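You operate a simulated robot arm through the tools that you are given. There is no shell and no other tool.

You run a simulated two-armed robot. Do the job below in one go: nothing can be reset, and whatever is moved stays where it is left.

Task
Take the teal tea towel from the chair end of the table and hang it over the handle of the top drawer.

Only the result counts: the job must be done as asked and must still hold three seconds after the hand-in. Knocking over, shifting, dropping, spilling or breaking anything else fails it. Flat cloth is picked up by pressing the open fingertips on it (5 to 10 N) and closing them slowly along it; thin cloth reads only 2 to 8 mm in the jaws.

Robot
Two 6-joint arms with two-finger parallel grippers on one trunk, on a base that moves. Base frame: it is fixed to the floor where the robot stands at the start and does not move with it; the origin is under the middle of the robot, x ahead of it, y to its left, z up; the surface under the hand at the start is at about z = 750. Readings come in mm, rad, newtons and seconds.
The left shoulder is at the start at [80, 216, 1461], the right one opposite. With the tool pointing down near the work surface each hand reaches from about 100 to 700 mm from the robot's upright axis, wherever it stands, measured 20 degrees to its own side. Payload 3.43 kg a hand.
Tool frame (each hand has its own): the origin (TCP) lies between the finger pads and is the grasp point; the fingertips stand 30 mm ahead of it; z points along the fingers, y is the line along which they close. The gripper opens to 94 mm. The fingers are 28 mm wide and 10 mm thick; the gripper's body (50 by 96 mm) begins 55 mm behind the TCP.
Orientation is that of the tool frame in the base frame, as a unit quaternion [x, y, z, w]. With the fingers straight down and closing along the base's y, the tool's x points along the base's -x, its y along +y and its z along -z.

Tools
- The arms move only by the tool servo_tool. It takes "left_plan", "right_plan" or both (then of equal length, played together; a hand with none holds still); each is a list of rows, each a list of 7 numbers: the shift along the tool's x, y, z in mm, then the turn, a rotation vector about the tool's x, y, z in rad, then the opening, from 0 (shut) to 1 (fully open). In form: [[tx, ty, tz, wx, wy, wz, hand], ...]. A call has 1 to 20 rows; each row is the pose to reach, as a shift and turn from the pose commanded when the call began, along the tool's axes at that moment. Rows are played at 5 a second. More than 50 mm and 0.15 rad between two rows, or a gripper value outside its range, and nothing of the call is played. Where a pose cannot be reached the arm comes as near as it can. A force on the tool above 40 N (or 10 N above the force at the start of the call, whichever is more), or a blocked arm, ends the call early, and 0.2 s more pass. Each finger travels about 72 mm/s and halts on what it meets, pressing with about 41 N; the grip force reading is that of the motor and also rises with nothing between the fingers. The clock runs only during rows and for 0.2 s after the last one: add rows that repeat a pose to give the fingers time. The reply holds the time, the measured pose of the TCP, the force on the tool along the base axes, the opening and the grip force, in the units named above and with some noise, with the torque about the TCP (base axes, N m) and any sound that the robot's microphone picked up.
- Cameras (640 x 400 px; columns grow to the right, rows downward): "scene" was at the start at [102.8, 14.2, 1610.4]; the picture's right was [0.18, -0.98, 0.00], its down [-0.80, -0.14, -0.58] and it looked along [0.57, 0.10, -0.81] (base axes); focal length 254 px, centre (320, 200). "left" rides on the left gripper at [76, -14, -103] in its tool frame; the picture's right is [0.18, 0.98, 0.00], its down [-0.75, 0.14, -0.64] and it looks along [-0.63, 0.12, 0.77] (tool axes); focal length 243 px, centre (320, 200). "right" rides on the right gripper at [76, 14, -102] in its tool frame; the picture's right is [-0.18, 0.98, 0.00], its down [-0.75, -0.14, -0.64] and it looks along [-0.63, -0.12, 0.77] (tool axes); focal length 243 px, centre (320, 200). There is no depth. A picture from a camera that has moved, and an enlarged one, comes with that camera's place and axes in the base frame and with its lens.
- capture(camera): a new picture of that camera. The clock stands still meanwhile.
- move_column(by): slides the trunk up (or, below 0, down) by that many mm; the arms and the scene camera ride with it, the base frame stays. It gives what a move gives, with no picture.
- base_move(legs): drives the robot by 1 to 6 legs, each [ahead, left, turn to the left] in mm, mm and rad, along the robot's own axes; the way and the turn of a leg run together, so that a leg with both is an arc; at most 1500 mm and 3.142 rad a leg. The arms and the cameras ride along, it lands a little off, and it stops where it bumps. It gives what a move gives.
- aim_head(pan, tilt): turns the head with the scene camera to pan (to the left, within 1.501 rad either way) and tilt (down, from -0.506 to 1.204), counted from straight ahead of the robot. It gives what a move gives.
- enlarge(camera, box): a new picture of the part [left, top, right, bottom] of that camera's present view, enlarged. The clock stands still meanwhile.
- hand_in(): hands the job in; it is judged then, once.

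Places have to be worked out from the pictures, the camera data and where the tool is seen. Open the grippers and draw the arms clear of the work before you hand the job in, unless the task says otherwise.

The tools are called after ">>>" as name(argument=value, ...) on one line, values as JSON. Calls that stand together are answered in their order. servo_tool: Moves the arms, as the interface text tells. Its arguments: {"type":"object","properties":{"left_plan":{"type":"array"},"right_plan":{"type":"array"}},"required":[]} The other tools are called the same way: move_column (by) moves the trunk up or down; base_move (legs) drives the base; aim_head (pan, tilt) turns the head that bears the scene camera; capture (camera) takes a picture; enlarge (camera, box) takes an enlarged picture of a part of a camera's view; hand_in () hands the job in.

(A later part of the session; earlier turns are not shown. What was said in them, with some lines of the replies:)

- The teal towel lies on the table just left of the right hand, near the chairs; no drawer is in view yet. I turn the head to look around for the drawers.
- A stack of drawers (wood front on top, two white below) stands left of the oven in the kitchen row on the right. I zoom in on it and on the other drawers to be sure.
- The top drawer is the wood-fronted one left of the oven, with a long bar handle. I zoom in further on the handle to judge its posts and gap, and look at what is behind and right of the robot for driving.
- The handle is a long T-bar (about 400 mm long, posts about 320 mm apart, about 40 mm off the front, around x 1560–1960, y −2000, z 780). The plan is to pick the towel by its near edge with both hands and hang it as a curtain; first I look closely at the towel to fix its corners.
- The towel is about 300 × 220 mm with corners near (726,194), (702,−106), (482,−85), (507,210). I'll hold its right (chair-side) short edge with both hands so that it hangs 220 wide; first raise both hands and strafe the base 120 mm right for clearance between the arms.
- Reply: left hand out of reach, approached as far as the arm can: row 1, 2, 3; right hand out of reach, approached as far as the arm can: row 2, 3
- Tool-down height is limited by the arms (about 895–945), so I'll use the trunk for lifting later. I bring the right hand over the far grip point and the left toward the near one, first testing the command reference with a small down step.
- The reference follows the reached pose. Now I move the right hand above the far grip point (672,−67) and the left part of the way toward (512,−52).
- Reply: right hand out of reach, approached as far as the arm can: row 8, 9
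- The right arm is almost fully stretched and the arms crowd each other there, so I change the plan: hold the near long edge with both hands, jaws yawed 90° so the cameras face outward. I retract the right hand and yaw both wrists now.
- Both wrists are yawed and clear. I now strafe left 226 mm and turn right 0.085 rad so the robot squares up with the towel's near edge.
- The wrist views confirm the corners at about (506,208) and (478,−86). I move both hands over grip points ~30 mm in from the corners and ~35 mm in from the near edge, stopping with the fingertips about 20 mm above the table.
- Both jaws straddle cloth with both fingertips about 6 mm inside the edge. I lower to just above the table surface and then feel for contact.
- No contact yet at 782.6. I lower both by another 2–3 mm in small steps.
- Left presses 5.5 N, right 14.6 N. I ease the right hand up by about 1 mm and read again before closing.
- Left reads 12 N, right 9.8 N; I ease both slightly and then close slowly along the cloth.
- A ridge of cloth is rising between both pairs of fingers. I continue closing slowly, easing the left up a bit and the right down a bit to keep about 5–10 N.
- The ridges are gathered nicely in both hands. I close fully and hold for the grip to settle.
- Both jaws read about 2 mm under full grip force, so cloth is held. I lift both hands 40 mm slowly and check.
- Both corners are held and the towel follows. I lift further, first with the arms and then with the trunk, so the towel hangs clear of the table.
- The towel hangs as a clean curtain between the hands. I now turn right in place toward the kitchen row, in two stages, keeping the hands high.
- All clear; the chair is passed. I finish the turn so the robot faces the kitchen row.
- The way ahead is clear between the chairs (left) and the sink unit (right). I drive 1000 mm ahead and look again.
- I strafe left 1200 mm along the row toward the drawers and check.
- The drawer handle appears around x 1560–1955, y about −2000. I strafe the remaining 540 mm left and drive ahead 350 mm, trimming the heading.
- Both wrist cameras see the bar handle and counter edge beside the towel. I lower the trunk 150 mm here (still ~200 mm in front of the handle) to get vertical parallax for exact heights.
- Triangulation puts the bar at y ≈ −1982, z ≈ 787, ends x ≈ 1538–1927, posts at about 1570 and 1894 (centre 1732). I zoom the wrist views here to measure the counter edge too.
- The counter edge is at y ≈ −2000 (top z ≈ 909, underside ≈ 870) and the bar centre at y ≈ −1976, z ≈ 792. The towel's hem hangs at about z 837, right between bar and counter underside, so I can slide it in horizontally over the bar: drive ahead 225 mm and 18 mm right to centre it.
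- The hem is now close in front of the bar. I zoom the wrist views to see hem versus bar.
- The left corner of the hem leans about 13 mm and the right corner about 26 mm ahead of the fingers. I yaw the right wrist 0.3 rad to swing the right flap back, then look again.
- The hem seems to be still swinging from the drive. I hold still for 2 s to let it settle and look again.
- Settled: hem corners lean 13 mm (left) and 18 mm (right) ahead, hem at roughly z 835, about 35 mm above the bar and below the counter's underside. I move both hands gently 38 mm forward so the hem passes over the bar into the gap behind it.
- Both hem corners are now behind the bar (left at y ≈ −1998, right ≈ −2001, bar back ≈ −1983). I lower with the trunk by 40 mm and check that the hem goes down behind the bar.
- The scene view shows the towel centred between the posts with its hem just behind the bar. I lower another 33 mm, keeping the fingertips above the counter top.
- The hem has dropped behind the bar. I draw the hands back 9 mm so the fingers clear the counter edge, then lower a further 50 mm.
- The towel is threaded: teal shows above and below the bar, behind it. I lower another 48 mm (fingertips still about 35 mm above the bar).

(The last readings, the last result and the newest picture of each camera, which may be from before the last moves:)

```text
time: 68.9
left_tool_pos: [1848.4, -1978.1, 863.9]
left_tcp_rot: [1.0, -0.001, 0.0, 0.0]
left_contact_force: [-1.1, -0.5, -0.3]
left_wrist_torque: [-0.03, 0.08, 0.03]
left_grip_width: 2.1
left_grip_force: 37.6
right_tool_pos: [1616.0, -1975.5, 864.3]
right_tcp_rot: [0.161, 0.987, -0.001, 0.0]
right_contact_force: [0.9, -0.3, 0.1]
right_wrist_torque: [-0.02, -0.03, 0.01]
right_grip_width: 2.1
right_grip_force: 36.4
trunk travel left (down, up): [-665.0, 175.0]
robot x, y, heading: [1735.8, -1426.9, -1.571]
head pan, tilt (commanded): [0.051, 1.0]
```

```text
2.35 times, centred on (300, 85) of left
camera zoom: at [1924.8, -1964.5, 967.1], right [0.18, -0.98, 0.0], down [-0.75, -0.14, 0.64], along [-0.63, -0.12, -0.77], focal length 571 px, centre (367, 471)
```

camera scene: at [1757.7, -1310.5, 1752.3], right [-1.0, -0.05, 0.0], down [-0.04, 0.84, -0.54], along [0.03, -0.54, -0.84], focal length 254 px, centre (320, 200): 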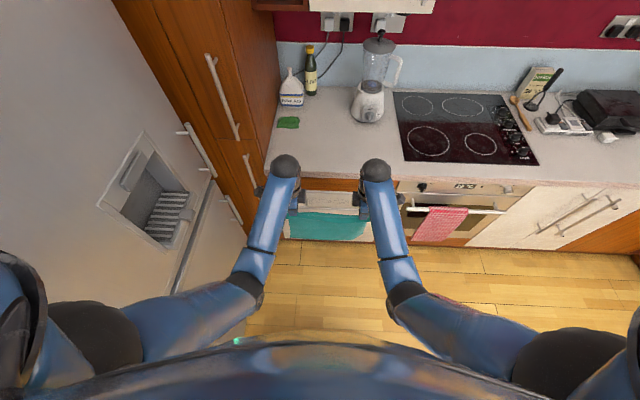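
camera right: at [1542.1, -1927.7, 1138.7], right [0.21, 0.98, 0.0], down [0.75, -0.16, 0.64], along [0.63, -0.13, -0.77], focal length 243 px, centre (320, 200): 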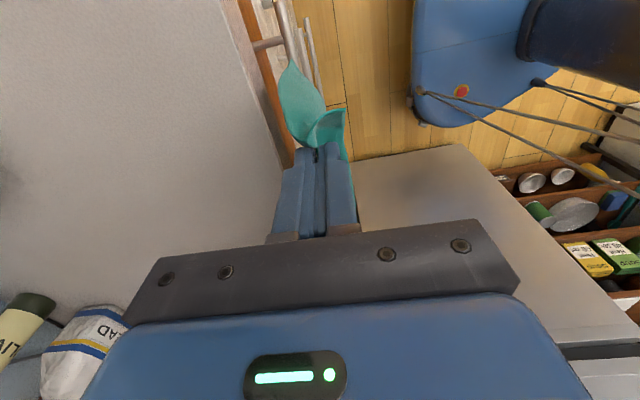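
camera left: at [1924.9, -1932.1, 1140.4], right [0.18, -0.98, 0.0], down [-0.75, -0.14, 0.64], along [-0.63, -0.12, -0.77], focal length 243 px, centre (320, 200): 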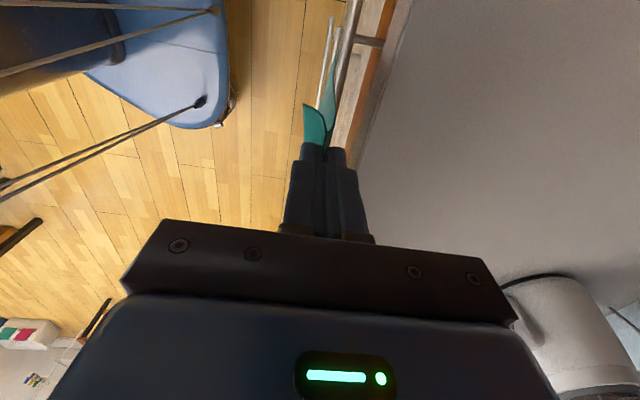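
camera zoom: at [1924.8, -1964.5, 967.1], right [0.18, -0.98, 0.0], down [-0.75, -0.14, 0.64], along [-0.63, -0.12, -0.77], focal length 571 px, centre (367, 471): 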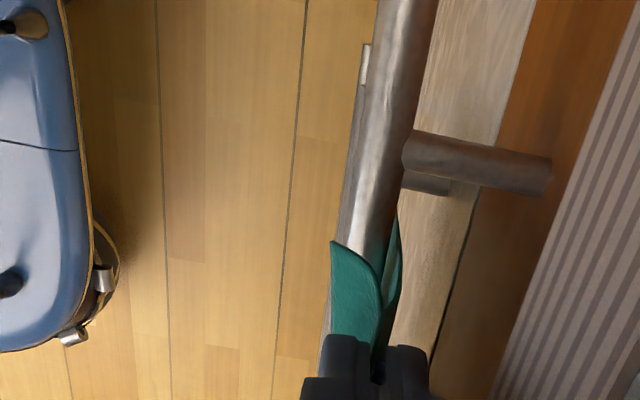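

The towel hangs about 125 mm down behind the bar with the held edge just above it. Now I draw both hands back 36–38 mm over the bar toward the robot, then lower them in front of it.

>>> servo_tool(left_plan=[[0, -6, 0, 0, 0, 0, 0], [0, -13, 0, 0, 0, 0, 0], [0, -20, 0, 0, 0, 0, 0], [0, -27, 0, 0, 0, 0, 0], [0, -34, 0, 0, 0, 0, 0], [0, -38, 0, 0, 0, 0, 0], [0, -38, 0, 0, 0, 0, 0]], right_plan=[[1.8, 5.3, 0, 0, 0, 0, 0], [3.9, 11.5, 0, 0, 0, 0, 0], [6, 17.7, 0, 0, 0, 0, 0], [8, 23.9, 0, 0, 0, 0, 0], [10.1, 30.1, 0, 0, 0, 0, 0], [11.3, 33.7, 0, 0, 0, 0, 0], [11.3, 33.7, 0, 0, 0, 0, 0]])

>>> enlarge(camera="scene", box=[260, 150, 420, 250])

>>> enlarge(camera="left", box=[220, 0, 380, 170])

>>> enlarge(camera="right", box=[220, 0, 380, 170])

```text
time: 70.5
left_tool_pos: [1848.2, -1940.1, 862.9]
left_tcp_rot: [1.0, -0.002, 0.001, 0.0]
left_contact_force: [-2.0, 0.0, 0.2]
left_wrist_torque: [-0.02, 0.04, 0.08]
left_grip_width: 2.1
left_grip_force: 36.9
right_tool_pos: [1617.0, -1939.8, 863.3]
right_tcp_rot: [0.161, 0.987, -0.001, 0.0]
right_contact_force: [1.1, 0.0, 0.2]
right_wrist_torque: [0.02, -0.05, 0.03]
right_grip_width: 2.1
right_grip_force: 36.7
trunk travel left (down, up): [-665.0, 175.0]
robot x, y, heading: [1737.1, -1432.2, -1.577]
head pan, tilt (commanded): [0.051, 1.0]
```

```text
4.00 times, centred on (340, 200) of scene
camera zoom: at [1739.6, -1527.2, 1581.0], right [-1.0, -0.05, 0.0], down [-0.04, 0.84, -0.54], along [0.03, -0.54, -0.84], focal length 1016 px, centre (240, 200)
```

zoom: 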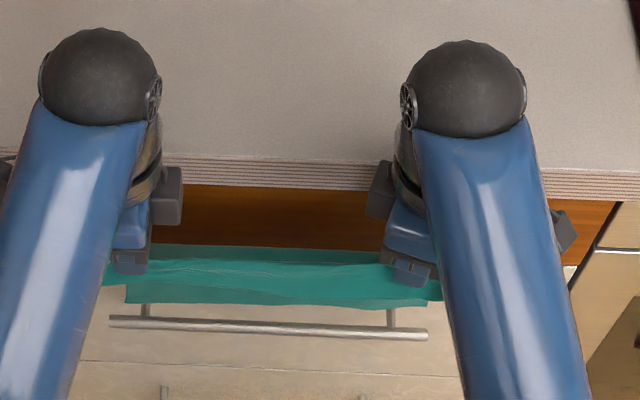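

```text
2.35 times, centred on (300, 85) of left
camera zoom: at [1924.5, -1926.1, 967.1], right [0.18, -0.98, 0.0], down [-0.75, -0.14, 0.64], along [-0.63, -0.12, -0.77], focal length 571 px, centre (367, 471)
```

zoom: 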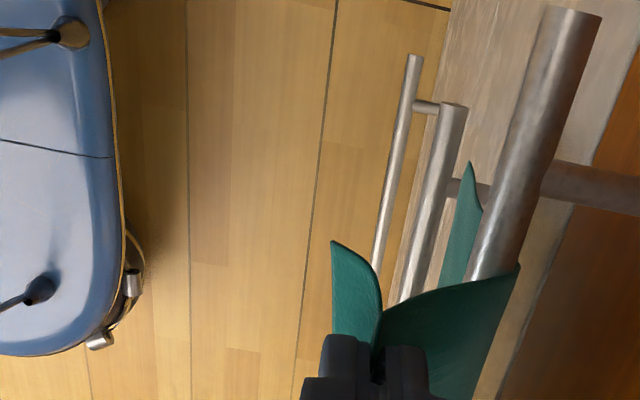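

```text
2.35 times, centred on (300, 85) of right
camera zoom: at [1549.5, -1903.9, 965.2], right [0.49, 0.87, 0.0], down [0.67, -0.37, 0.64], along [0.56, -0.31, -0.77], focal length 571 px, centre (367, 471)
```

zoom: 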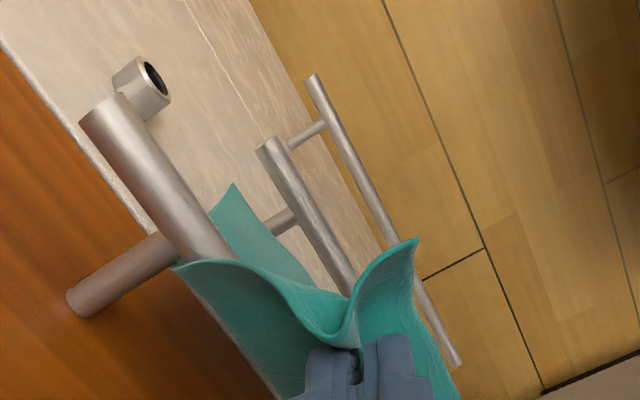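

The towel now lies over the bar with the free part hanging behind it. I lower both hands in front of the bar by 60 mm with the trunk.

>>> move_column(by=-60)

>>> enlarge(camera="scene", box=[260, 150, 420, 250])

>>> enlarge(camera="left", box=[220, 0, 400, 190])

>>> enlarge(camera="right", box=[200, 0, 380, 190])

```text
time: 71.5
left_tool_pos: [1848.6, -1939.8, 804.7]
left_tcp_rot: [1.0, 0.0, -0.001, 0.0]
left_contact_force: [-1.0, -0.5, 0.7]
left_wrist_torque: [0.0, 0.02, 0.0]
left_grip_width: 2.3
left_grip_force: 36.2
right_tool_pos: [1616.7, -1940.4, 804.4]
right_tcp_rot: [0.16, 0.987, -0.001, 0.001]
right_contact_force: [0.9, 0.1, -0.7]
right_wrist_torque: [0.01, -0.07, 0.05]
right_grip_width: 2.1
right_grip_force: 36.4
trunk travel left (down, up): [-605.0, 235.0]
robot x, y, heading: [1735.2, -1427.6, -1.573]
head pan, tilt (commanded): [0.051, 1.0]
```

```text
4.00 times, centred on (340, 200) of scene
camera zoom: at [1739.6, -1526.7, 1521.0], right [-1.0, -0.05, 0.0], down [-0.04, 0.84, -0.54], along [0.03, -0.54, -0.84], focal length 1016 px, centre (240, 200)
```

zoom: 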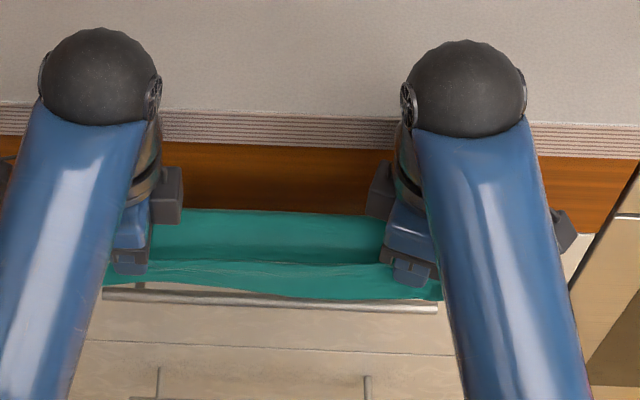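

```text
2.11 times, centred on (310, 95) of left
camera zoom: at [1924.6, -1926.0, 907.4], right [0.18, -0.98, 0.0], down [-0.75, -0.14, 0.64], along [-0.63, -0.12, -0.77], focal length 511 px, centre (341, 421)
```

zoom: 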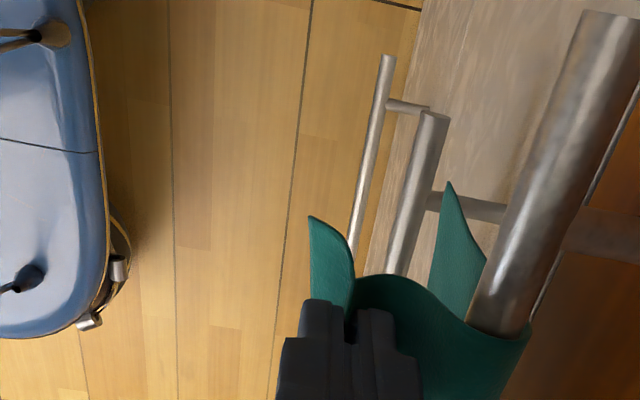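

```text
2.11 times, centred on (290, 95) of right
camera zoom: at [1549.5, -1903.8, 905.4], right [0.49, 0.87, 0.0], down [0.67, -0.37, 0.64], along [0.56, -0.31, -0.77], focal length 511 px, centre (383, 421)
```

zoom: 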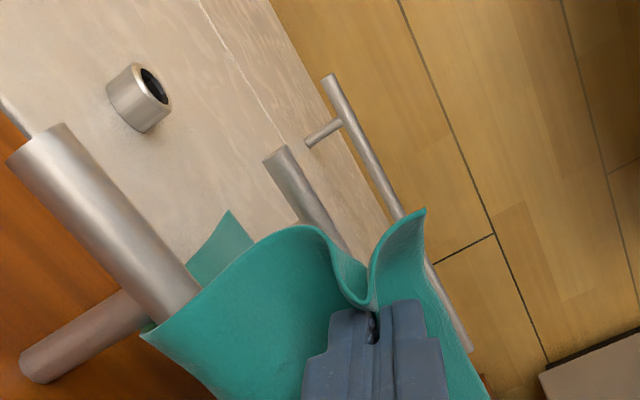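

The free part hangs behind the bar and the front part sags slightly below the fingertips, roughly balanced (≈120 mm behind, ≈100 mm in front). I ease back 6 mm for clearance and open both hands slowly to about 24 mm.

>>> servo_tool(left_plan=[[0, -3, 0, 0, 0, 0, 0], [0, -6, 0, 0, 0, 0, 0], [0, -6, 0, 0, 0, 0, 0.04], [0, -6, 0, 0, 0, 0, 0.09], [0, -6, 0, 0, 0, 0, 0.14], [0, -6, 0, 0, 0, 0, 0.2], [0, -6, 0, 0, 0, 0, 0.25], [0, -6, 0, 0, 0, 0, 0.25], [0, -6, 0, 0, 0, 0, 0.25]], right_plan=[[1, 2.8, 0, 0, 0, 0, 0], [1.9, 5.7, 0, 0, 0, 0, 0], [1.9, 5.7, 0, 0, 0, 0, 0.04], [1.9, 5.7, 0, 0, 0, 0, 0.09], [1.9, 5.7, 0, 0, 0, 0, 0.14], [1.9, 5.7, 0, 0, 0, 0, 0.2], [1.9, 5.7, 0, 0, 0, 0, 0.25], [1.9, 5.7, 0, 0, 0, 0, 0.25], [1.9, 5.7, 0, 0, 0, 0, 0.25]])

>>> enlarge(camera="scene", box=[260, 150, 420, 250])

>>> enlarge(camera="left", box=[220, 0, 400, 190])

>>> enlarge(camera="right", box=[200, 0, 380, 190])

```text
time: 73.5
left_tool_pos: [1849.4, -1933.0, 803.9]
left_tcp_rot: [1.0, -0.001, 0.0, -0.001]
left_contact_force: [0.1, 0.3, 0.3]
left_wrist_torque: [0.02, 0.03, 0.01]
left_grip_width: 23.3
left_grip_force: 0.0
right_tool_pos: [1615.4, -1935.9, 803.7]
right_tcp_rot: [0.161, 0.987, 0.0, 0.001]
right_contact_force: [-0.2, 0.1, 0.2]
right_wrist_torque: [0.02, 0.0, -0.01]
right_grip_width: 23.6
right_grip_force: 0.1
trunk travel left (down, up): [-605.0, 235.0]
robot x, y, heading: [1734.3, -1426.2, -1.578]
head pan, tilt (commanded): [0.051, 1.0]
```

```text
4.00 times, centred on (340, 200) of scene
camera zoom: at [1739.6, -1527.0, 1521.0], right [-1.0, -0.05, 0.0], down [-0.04, 0.84, -0.54], along [0.03, -0.54, -0.84], focal length 1016 px, centre (240, 200)
```

zoom: 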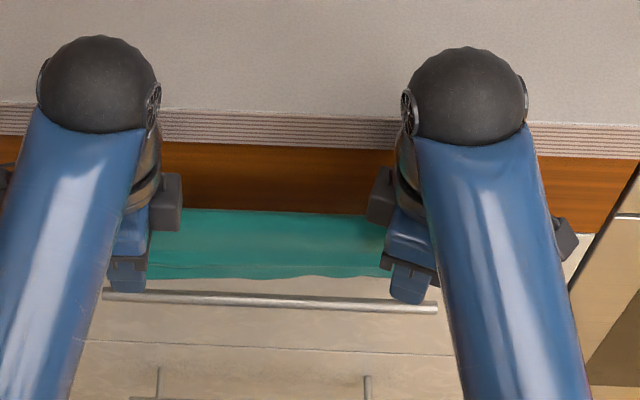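

```text
2.11 times, centred on (310, 95) of left
camera zoom: at [1924.5, -1920.2, 907.3], right [0.18, -0.98, 0.0], down [-0.75, -0.14, 0.64], along [-0.63, -0.12, -0.77], focal length 511 px, centre (341, 421)
```

zoom: 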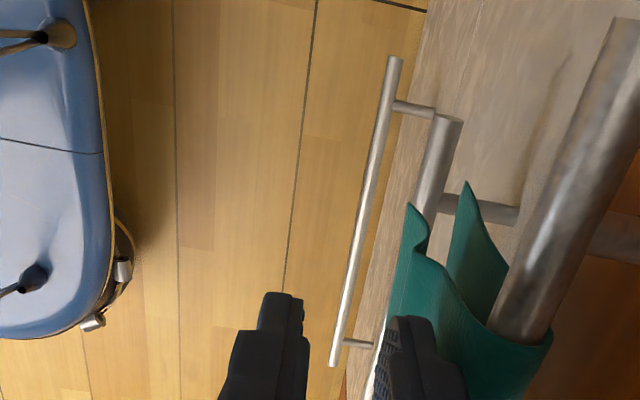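

```text
2.11 times, centred on (290, 95) of right
camera zoom: at [1549.3, -1898.2, 905.3], right [0.49, 0.87, 0.0], down [0.67, -0.37, 0.64], along [0.56, -0.31, -0.77], focal length 511 px, centre (383, 421)
```

zoom: 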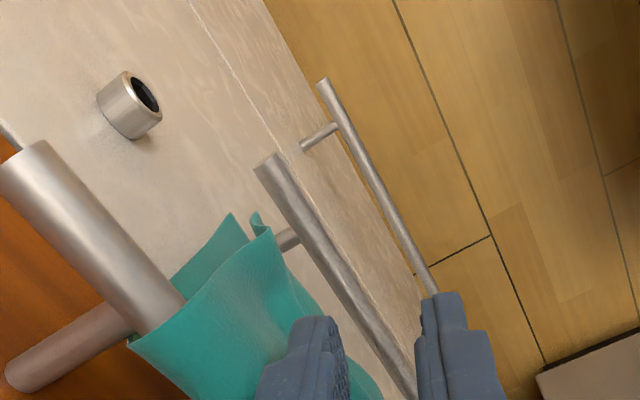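

The towel has dropped free and hangs over the bar on both sides; the fingers are just in front of it. I withdraw both hands slowly straight back toward the robot.

>>> servo_tool(left_plan=[[0, -6, 0, 0, 0, 0, 0.25], [0, -14, 0, 0, 0, 0, 0.25], [0, -26, 0, 0, 0, 0, 0.25], [0, -40, 0, 0, 0, 0, 0.25], [0, -55, 0, 0, 0, 0, 0.25], [0, -70, 0, 0, 0, 0, 0.25], [0, -70, 0, 0, 0, 0, 0.25]], right_plan=[[1.9, 5.7, 0, 0, 0, 0, 0.25], [4.5, 13.3, 0, 0, 0, 0, 0.25], [8.3, 24.6, 0, 0, 0, 0, 0.25], [12.7, 37.9, 0, 0, 0, 0, 0.25], [17.5, 52.1, 0, 0, 0, 0, 0.25], [22.3, 66.4, 0, 0, 0, 0, 0.25], [22.3, 66.4, 0, 0, 0, 0, 0.25]])

>>> enlarge(camera="scene", box=[240, 140, 440, 265])

>>> capture(camera="left")

>>> capture(camera="right")

```text
time: 75.1
left_tool_pos: [1849.9, -1864.1, 804.0]
left_tcp_rot: [1.0, -0.002, -0.001, -0.001]
left_contact_force: [-0.1, 0.1, 1.0]
left_wrist_torque: [0.0, -0.01, 0.0]
left_grip_width: 23.6
left_grip_force: 0.1
right_tool_pos: [1615.9, -1864.9, 803.4]
right_tcp_rot: [0.16, 0.987, 0.002, -0.001]
right_contact_force: [1.2, -0.7, -0.1]
right_wrist_torque: [0.0, 0.01, -0.05]
right_grip_width: 23.4
right_grip_force: 0.1
trunk travel left (down, up): [-605.0, 235.0]
robot x, y, heading: [1735.2, -1426.3, -1.57]
head pan, tilt (commanded): [0.051, 1.0]
```

```text
3.20 times, centred on (340, 202) of scene
camera zoom: at [1739.6, -1527.5, 1521.0], right [-1.0, -0.05, 0.0], down [-0.04, 0.84, -0.54], along [0.03, -0.54, -0.84], focal length 813 px, centre (256, 192)
```

zoom: 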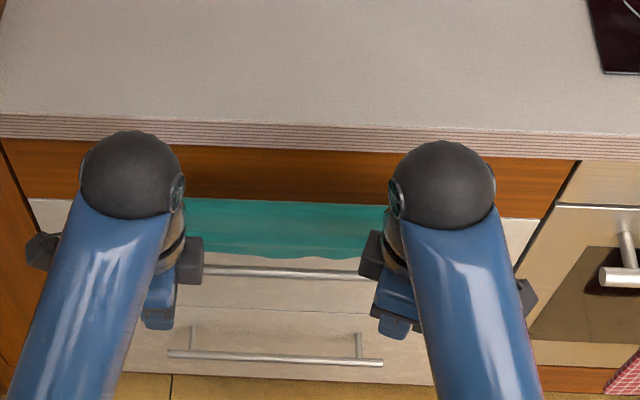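

```text
taken
camera left: at [1924.2, -1850.1, 906.8], right [0.18, -0.98, 0.0], down [-0.75, -0.14, 0.64], along [-0.63, -0.12, -0.77], focal length 243 px, centre (320, 200)
```

left: 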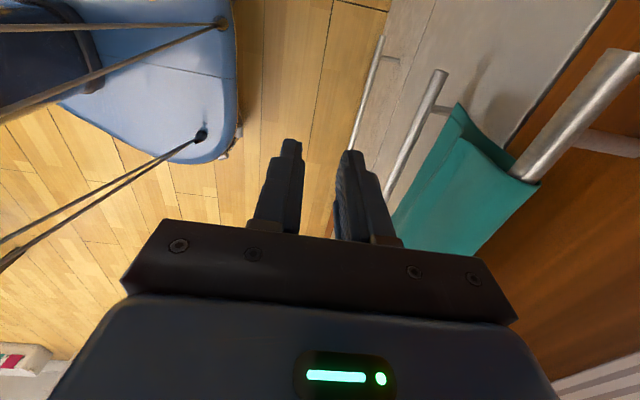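

```text
taken
camera right: at [1549.1, -1828.7, 904.8], right [0.49, 0.87, 0.0], down [0.67, -0.37, 0.64], along [0.56, -0.31, -0.77], focal length 243 px, centre (320, 200)
```

right: 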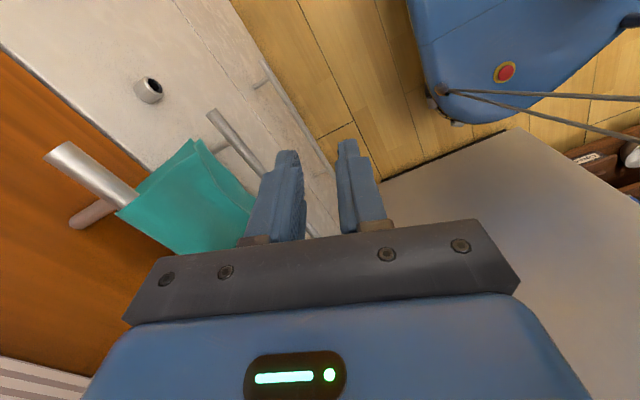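

The towel hangs neatly folded over the top drawer's handle. I back the base away 300 mm, then open the grippers and inspect.

>>> base_move(legs=[[-300, 0, 0]])

>>> servo_tool(left_plan=[[0, 0, 0, 0, 0, 0, 0.6], [0, 0, 0, 0, 0, 0, 1], [0, 0, 0, 0, 0, 0, 1], [0, 0, 0, 0, 0, 0, 1], [0, 0, 0, 0, 0, 0, 1]], right_plan=[[0, 0, 0, 0, 0, 0, 0.6], [0, 0, 0, 0, 0, 0, 1], [0, 0, 0, 0, 0, 0, 1], [0, 0, 0, 0, 0, 0, 1], [0, 0, 0, 0, 0, 0, 1]])

>>> aim_head(pan=0.0, tilt=0.7)

>>> capture(camera="scene")

>>> capture(camera="left")

>>> capture(camera="right")

```text
time: 77.2
left_tool_pos: [1848.6, -1566.7, 803.4]
left_tcp_rot: [1.0, -0.001, 0.0, -0.001]
left_contact_force: [-0.5, -0.1, -0.4]
left_wrist_torque: [0.04, -0.02, 0.0]
left_grip_width: 23.6
left_grip_force: 0.0
right_tool_pos: [1615.1, -1569.6, 802.3]
right_tcp_rot: [0.161, 0.987, 0.0, 0.0]
right_contact_force: [1.0, 0.4, 0.5]
right_wrist_torque: [0.01, 0.0, -0.03]
right_grip_width: 23.5
right_grip_force: 0.0
trunk travel left (down, up): [-605.0, 235.0]
robot x, y, heading: [1736.2, -1134.2, -1.57]
head pan, tilt (commanded): [0.051, 1.0]
```

```text
time: 78.4
left_tool_pos: [1848.0, -1565.7, 803.3]
left_tcp_rot: [1.0, -0.001, 0.0, 0.0]
left_contact_force: [-0.1, -0.3, -0.1]
left_wrist_torque: [0.0, 0.03, 0.03]
left_grip_width: 94.1
left_grip_force: 0.1
right_tool_pos: [1615.6, -1567.3, 803.5]
right_tcp_rot: [0.16, 0.987, 0.0, 0.0]
right_contact_force: [-0.2, 0.4, 0.9]
right_wrist_torque: [0.03, 0.03, -0.03]
right_grip_width: 94.0
right_grip_force: 0.2
trunk travel left (down, up): [-605.0, 235.0]
robot x, y, heading: [1736.2, -1131.4, -1.576]
head pan, tilt (commanded): [0.051, 1.0]
```

```text
time: 79.2
left_tool_pos: [1849.1, -1565.8, 803.6]
left_tcp_rot: [1.0, -0.001, -0.001, 0.0]
left_contact_force: [0.3, 1.0, 0.9]
left_wrist_torque: [0.01, 0.01, 0.0]
left_grip_width: 94.1
left_grip_force: 0.1
right_tool_pos: [1615.8, -1566.8, 804.4]
right_tcp_rot: [0.161, 0.987, 0.0, 0.0]
right_contact_force: [-0.6, -0.4, -0.1]
right_wrist_torque: [0.0, 0.0, 0.01]
right_grip_width: 94.1
right_grip_force: 0.0
trunk travel left (down, up): [-605.0, 235.0]
robot x, y, heading: [1737.7, -1128.1, -1.574]
head pan, tilt (commanded): [0.0, 0.7]
```

```text
taken
camera scene: at [1736.6, -1244.3, 1544.3], right [-1.0, 0.0, 0.0], down [0.0, 0.64, -0.76], along [0.0, -0.76, -0.64], focal length 254 px, centre (320, 200)
```

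scene: 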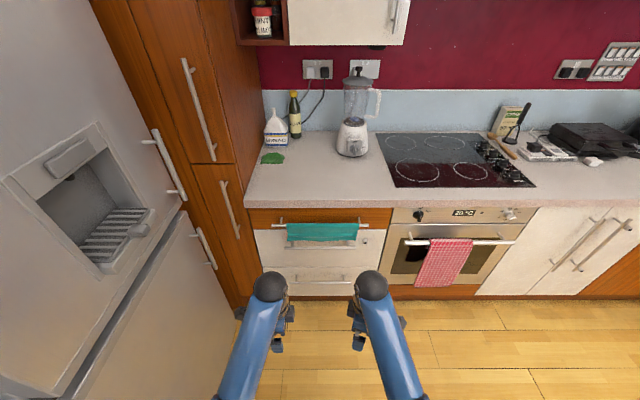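

```text
taken
camera left: at [1924.4, -1552.2, 907.0], right [0.18, -0.98, 0.0], down [-0.75, -0.14, 0.64], along [-0.63, -0.12, -0.77], focal length 243 px, centre (320, 200)
```

left: 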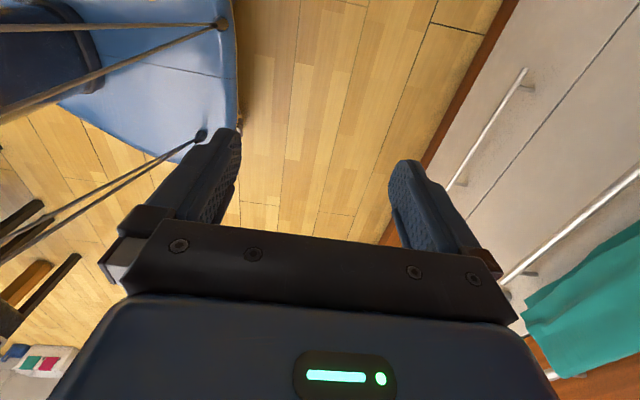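

```text
taken
camera right: at [1549.3, -1530.5, 905.0], right [0.49, 0.87, 0.0], down [0.67, -0.37, 0.64], along [0.56, -0.31, -0.77], focal length 243 px, centre (320, 200)
```

right: 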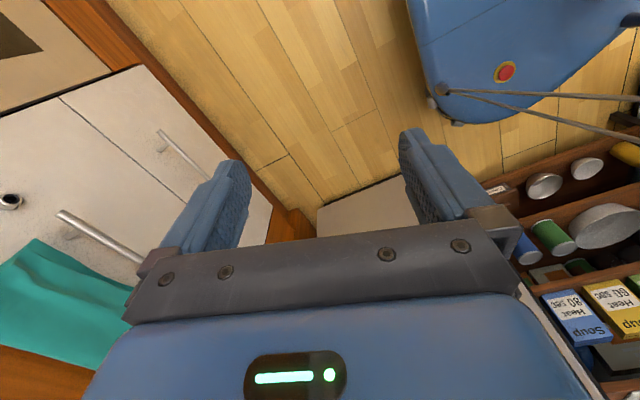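

I take a last close look at the towel on the handle before handing in.

>>> enlarge(camera="scene", box=[230, 190, 410, 300])

```text
3.56 times, centred on (320, 245) of scene
camera zoom: at [1736.6, -1244.3, 1544.3], right [-1.0, 0.0, 0.0], down [0.0, 0.64, -0.76], along [0.0, -0.76, -0.64], focal length 903 px, centre (320, 40)
```

zoom: 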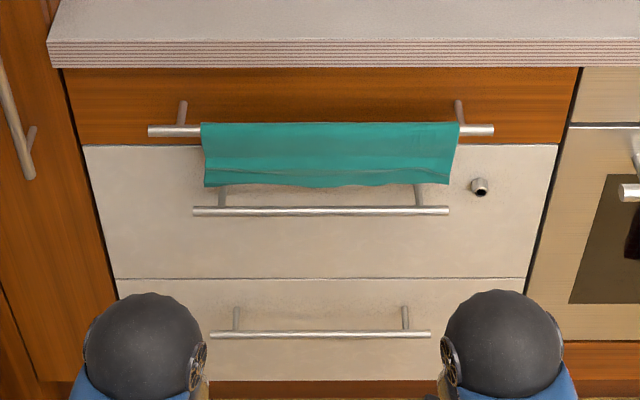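

The towel hangs over the top drawer's handle between its posts and is at rest. Both grippers are open and the arms are well clear, so I hand in the job.

>>> hand_in()

```text
The job is handed in.
```

The teal tea towel is hanging over the handle of the top drawer, the wood-fronted one left of the oven. It lies folded over the bar between the handle's two posts. I estimate about 100 mm hangs in front and 120 mm behind.

I held it by its near long edge with both hands and carried it across the kitchen. There I fed the free end down behind the bar and let go in front.

In the last close-up before I handed in, the towel was in place, both grippers were open and the arms were about 400 mm clear of it. I saw no sign of anything else being bumped or moved. The hand-in reply only confirmed receipt, so I don't have the judged result.
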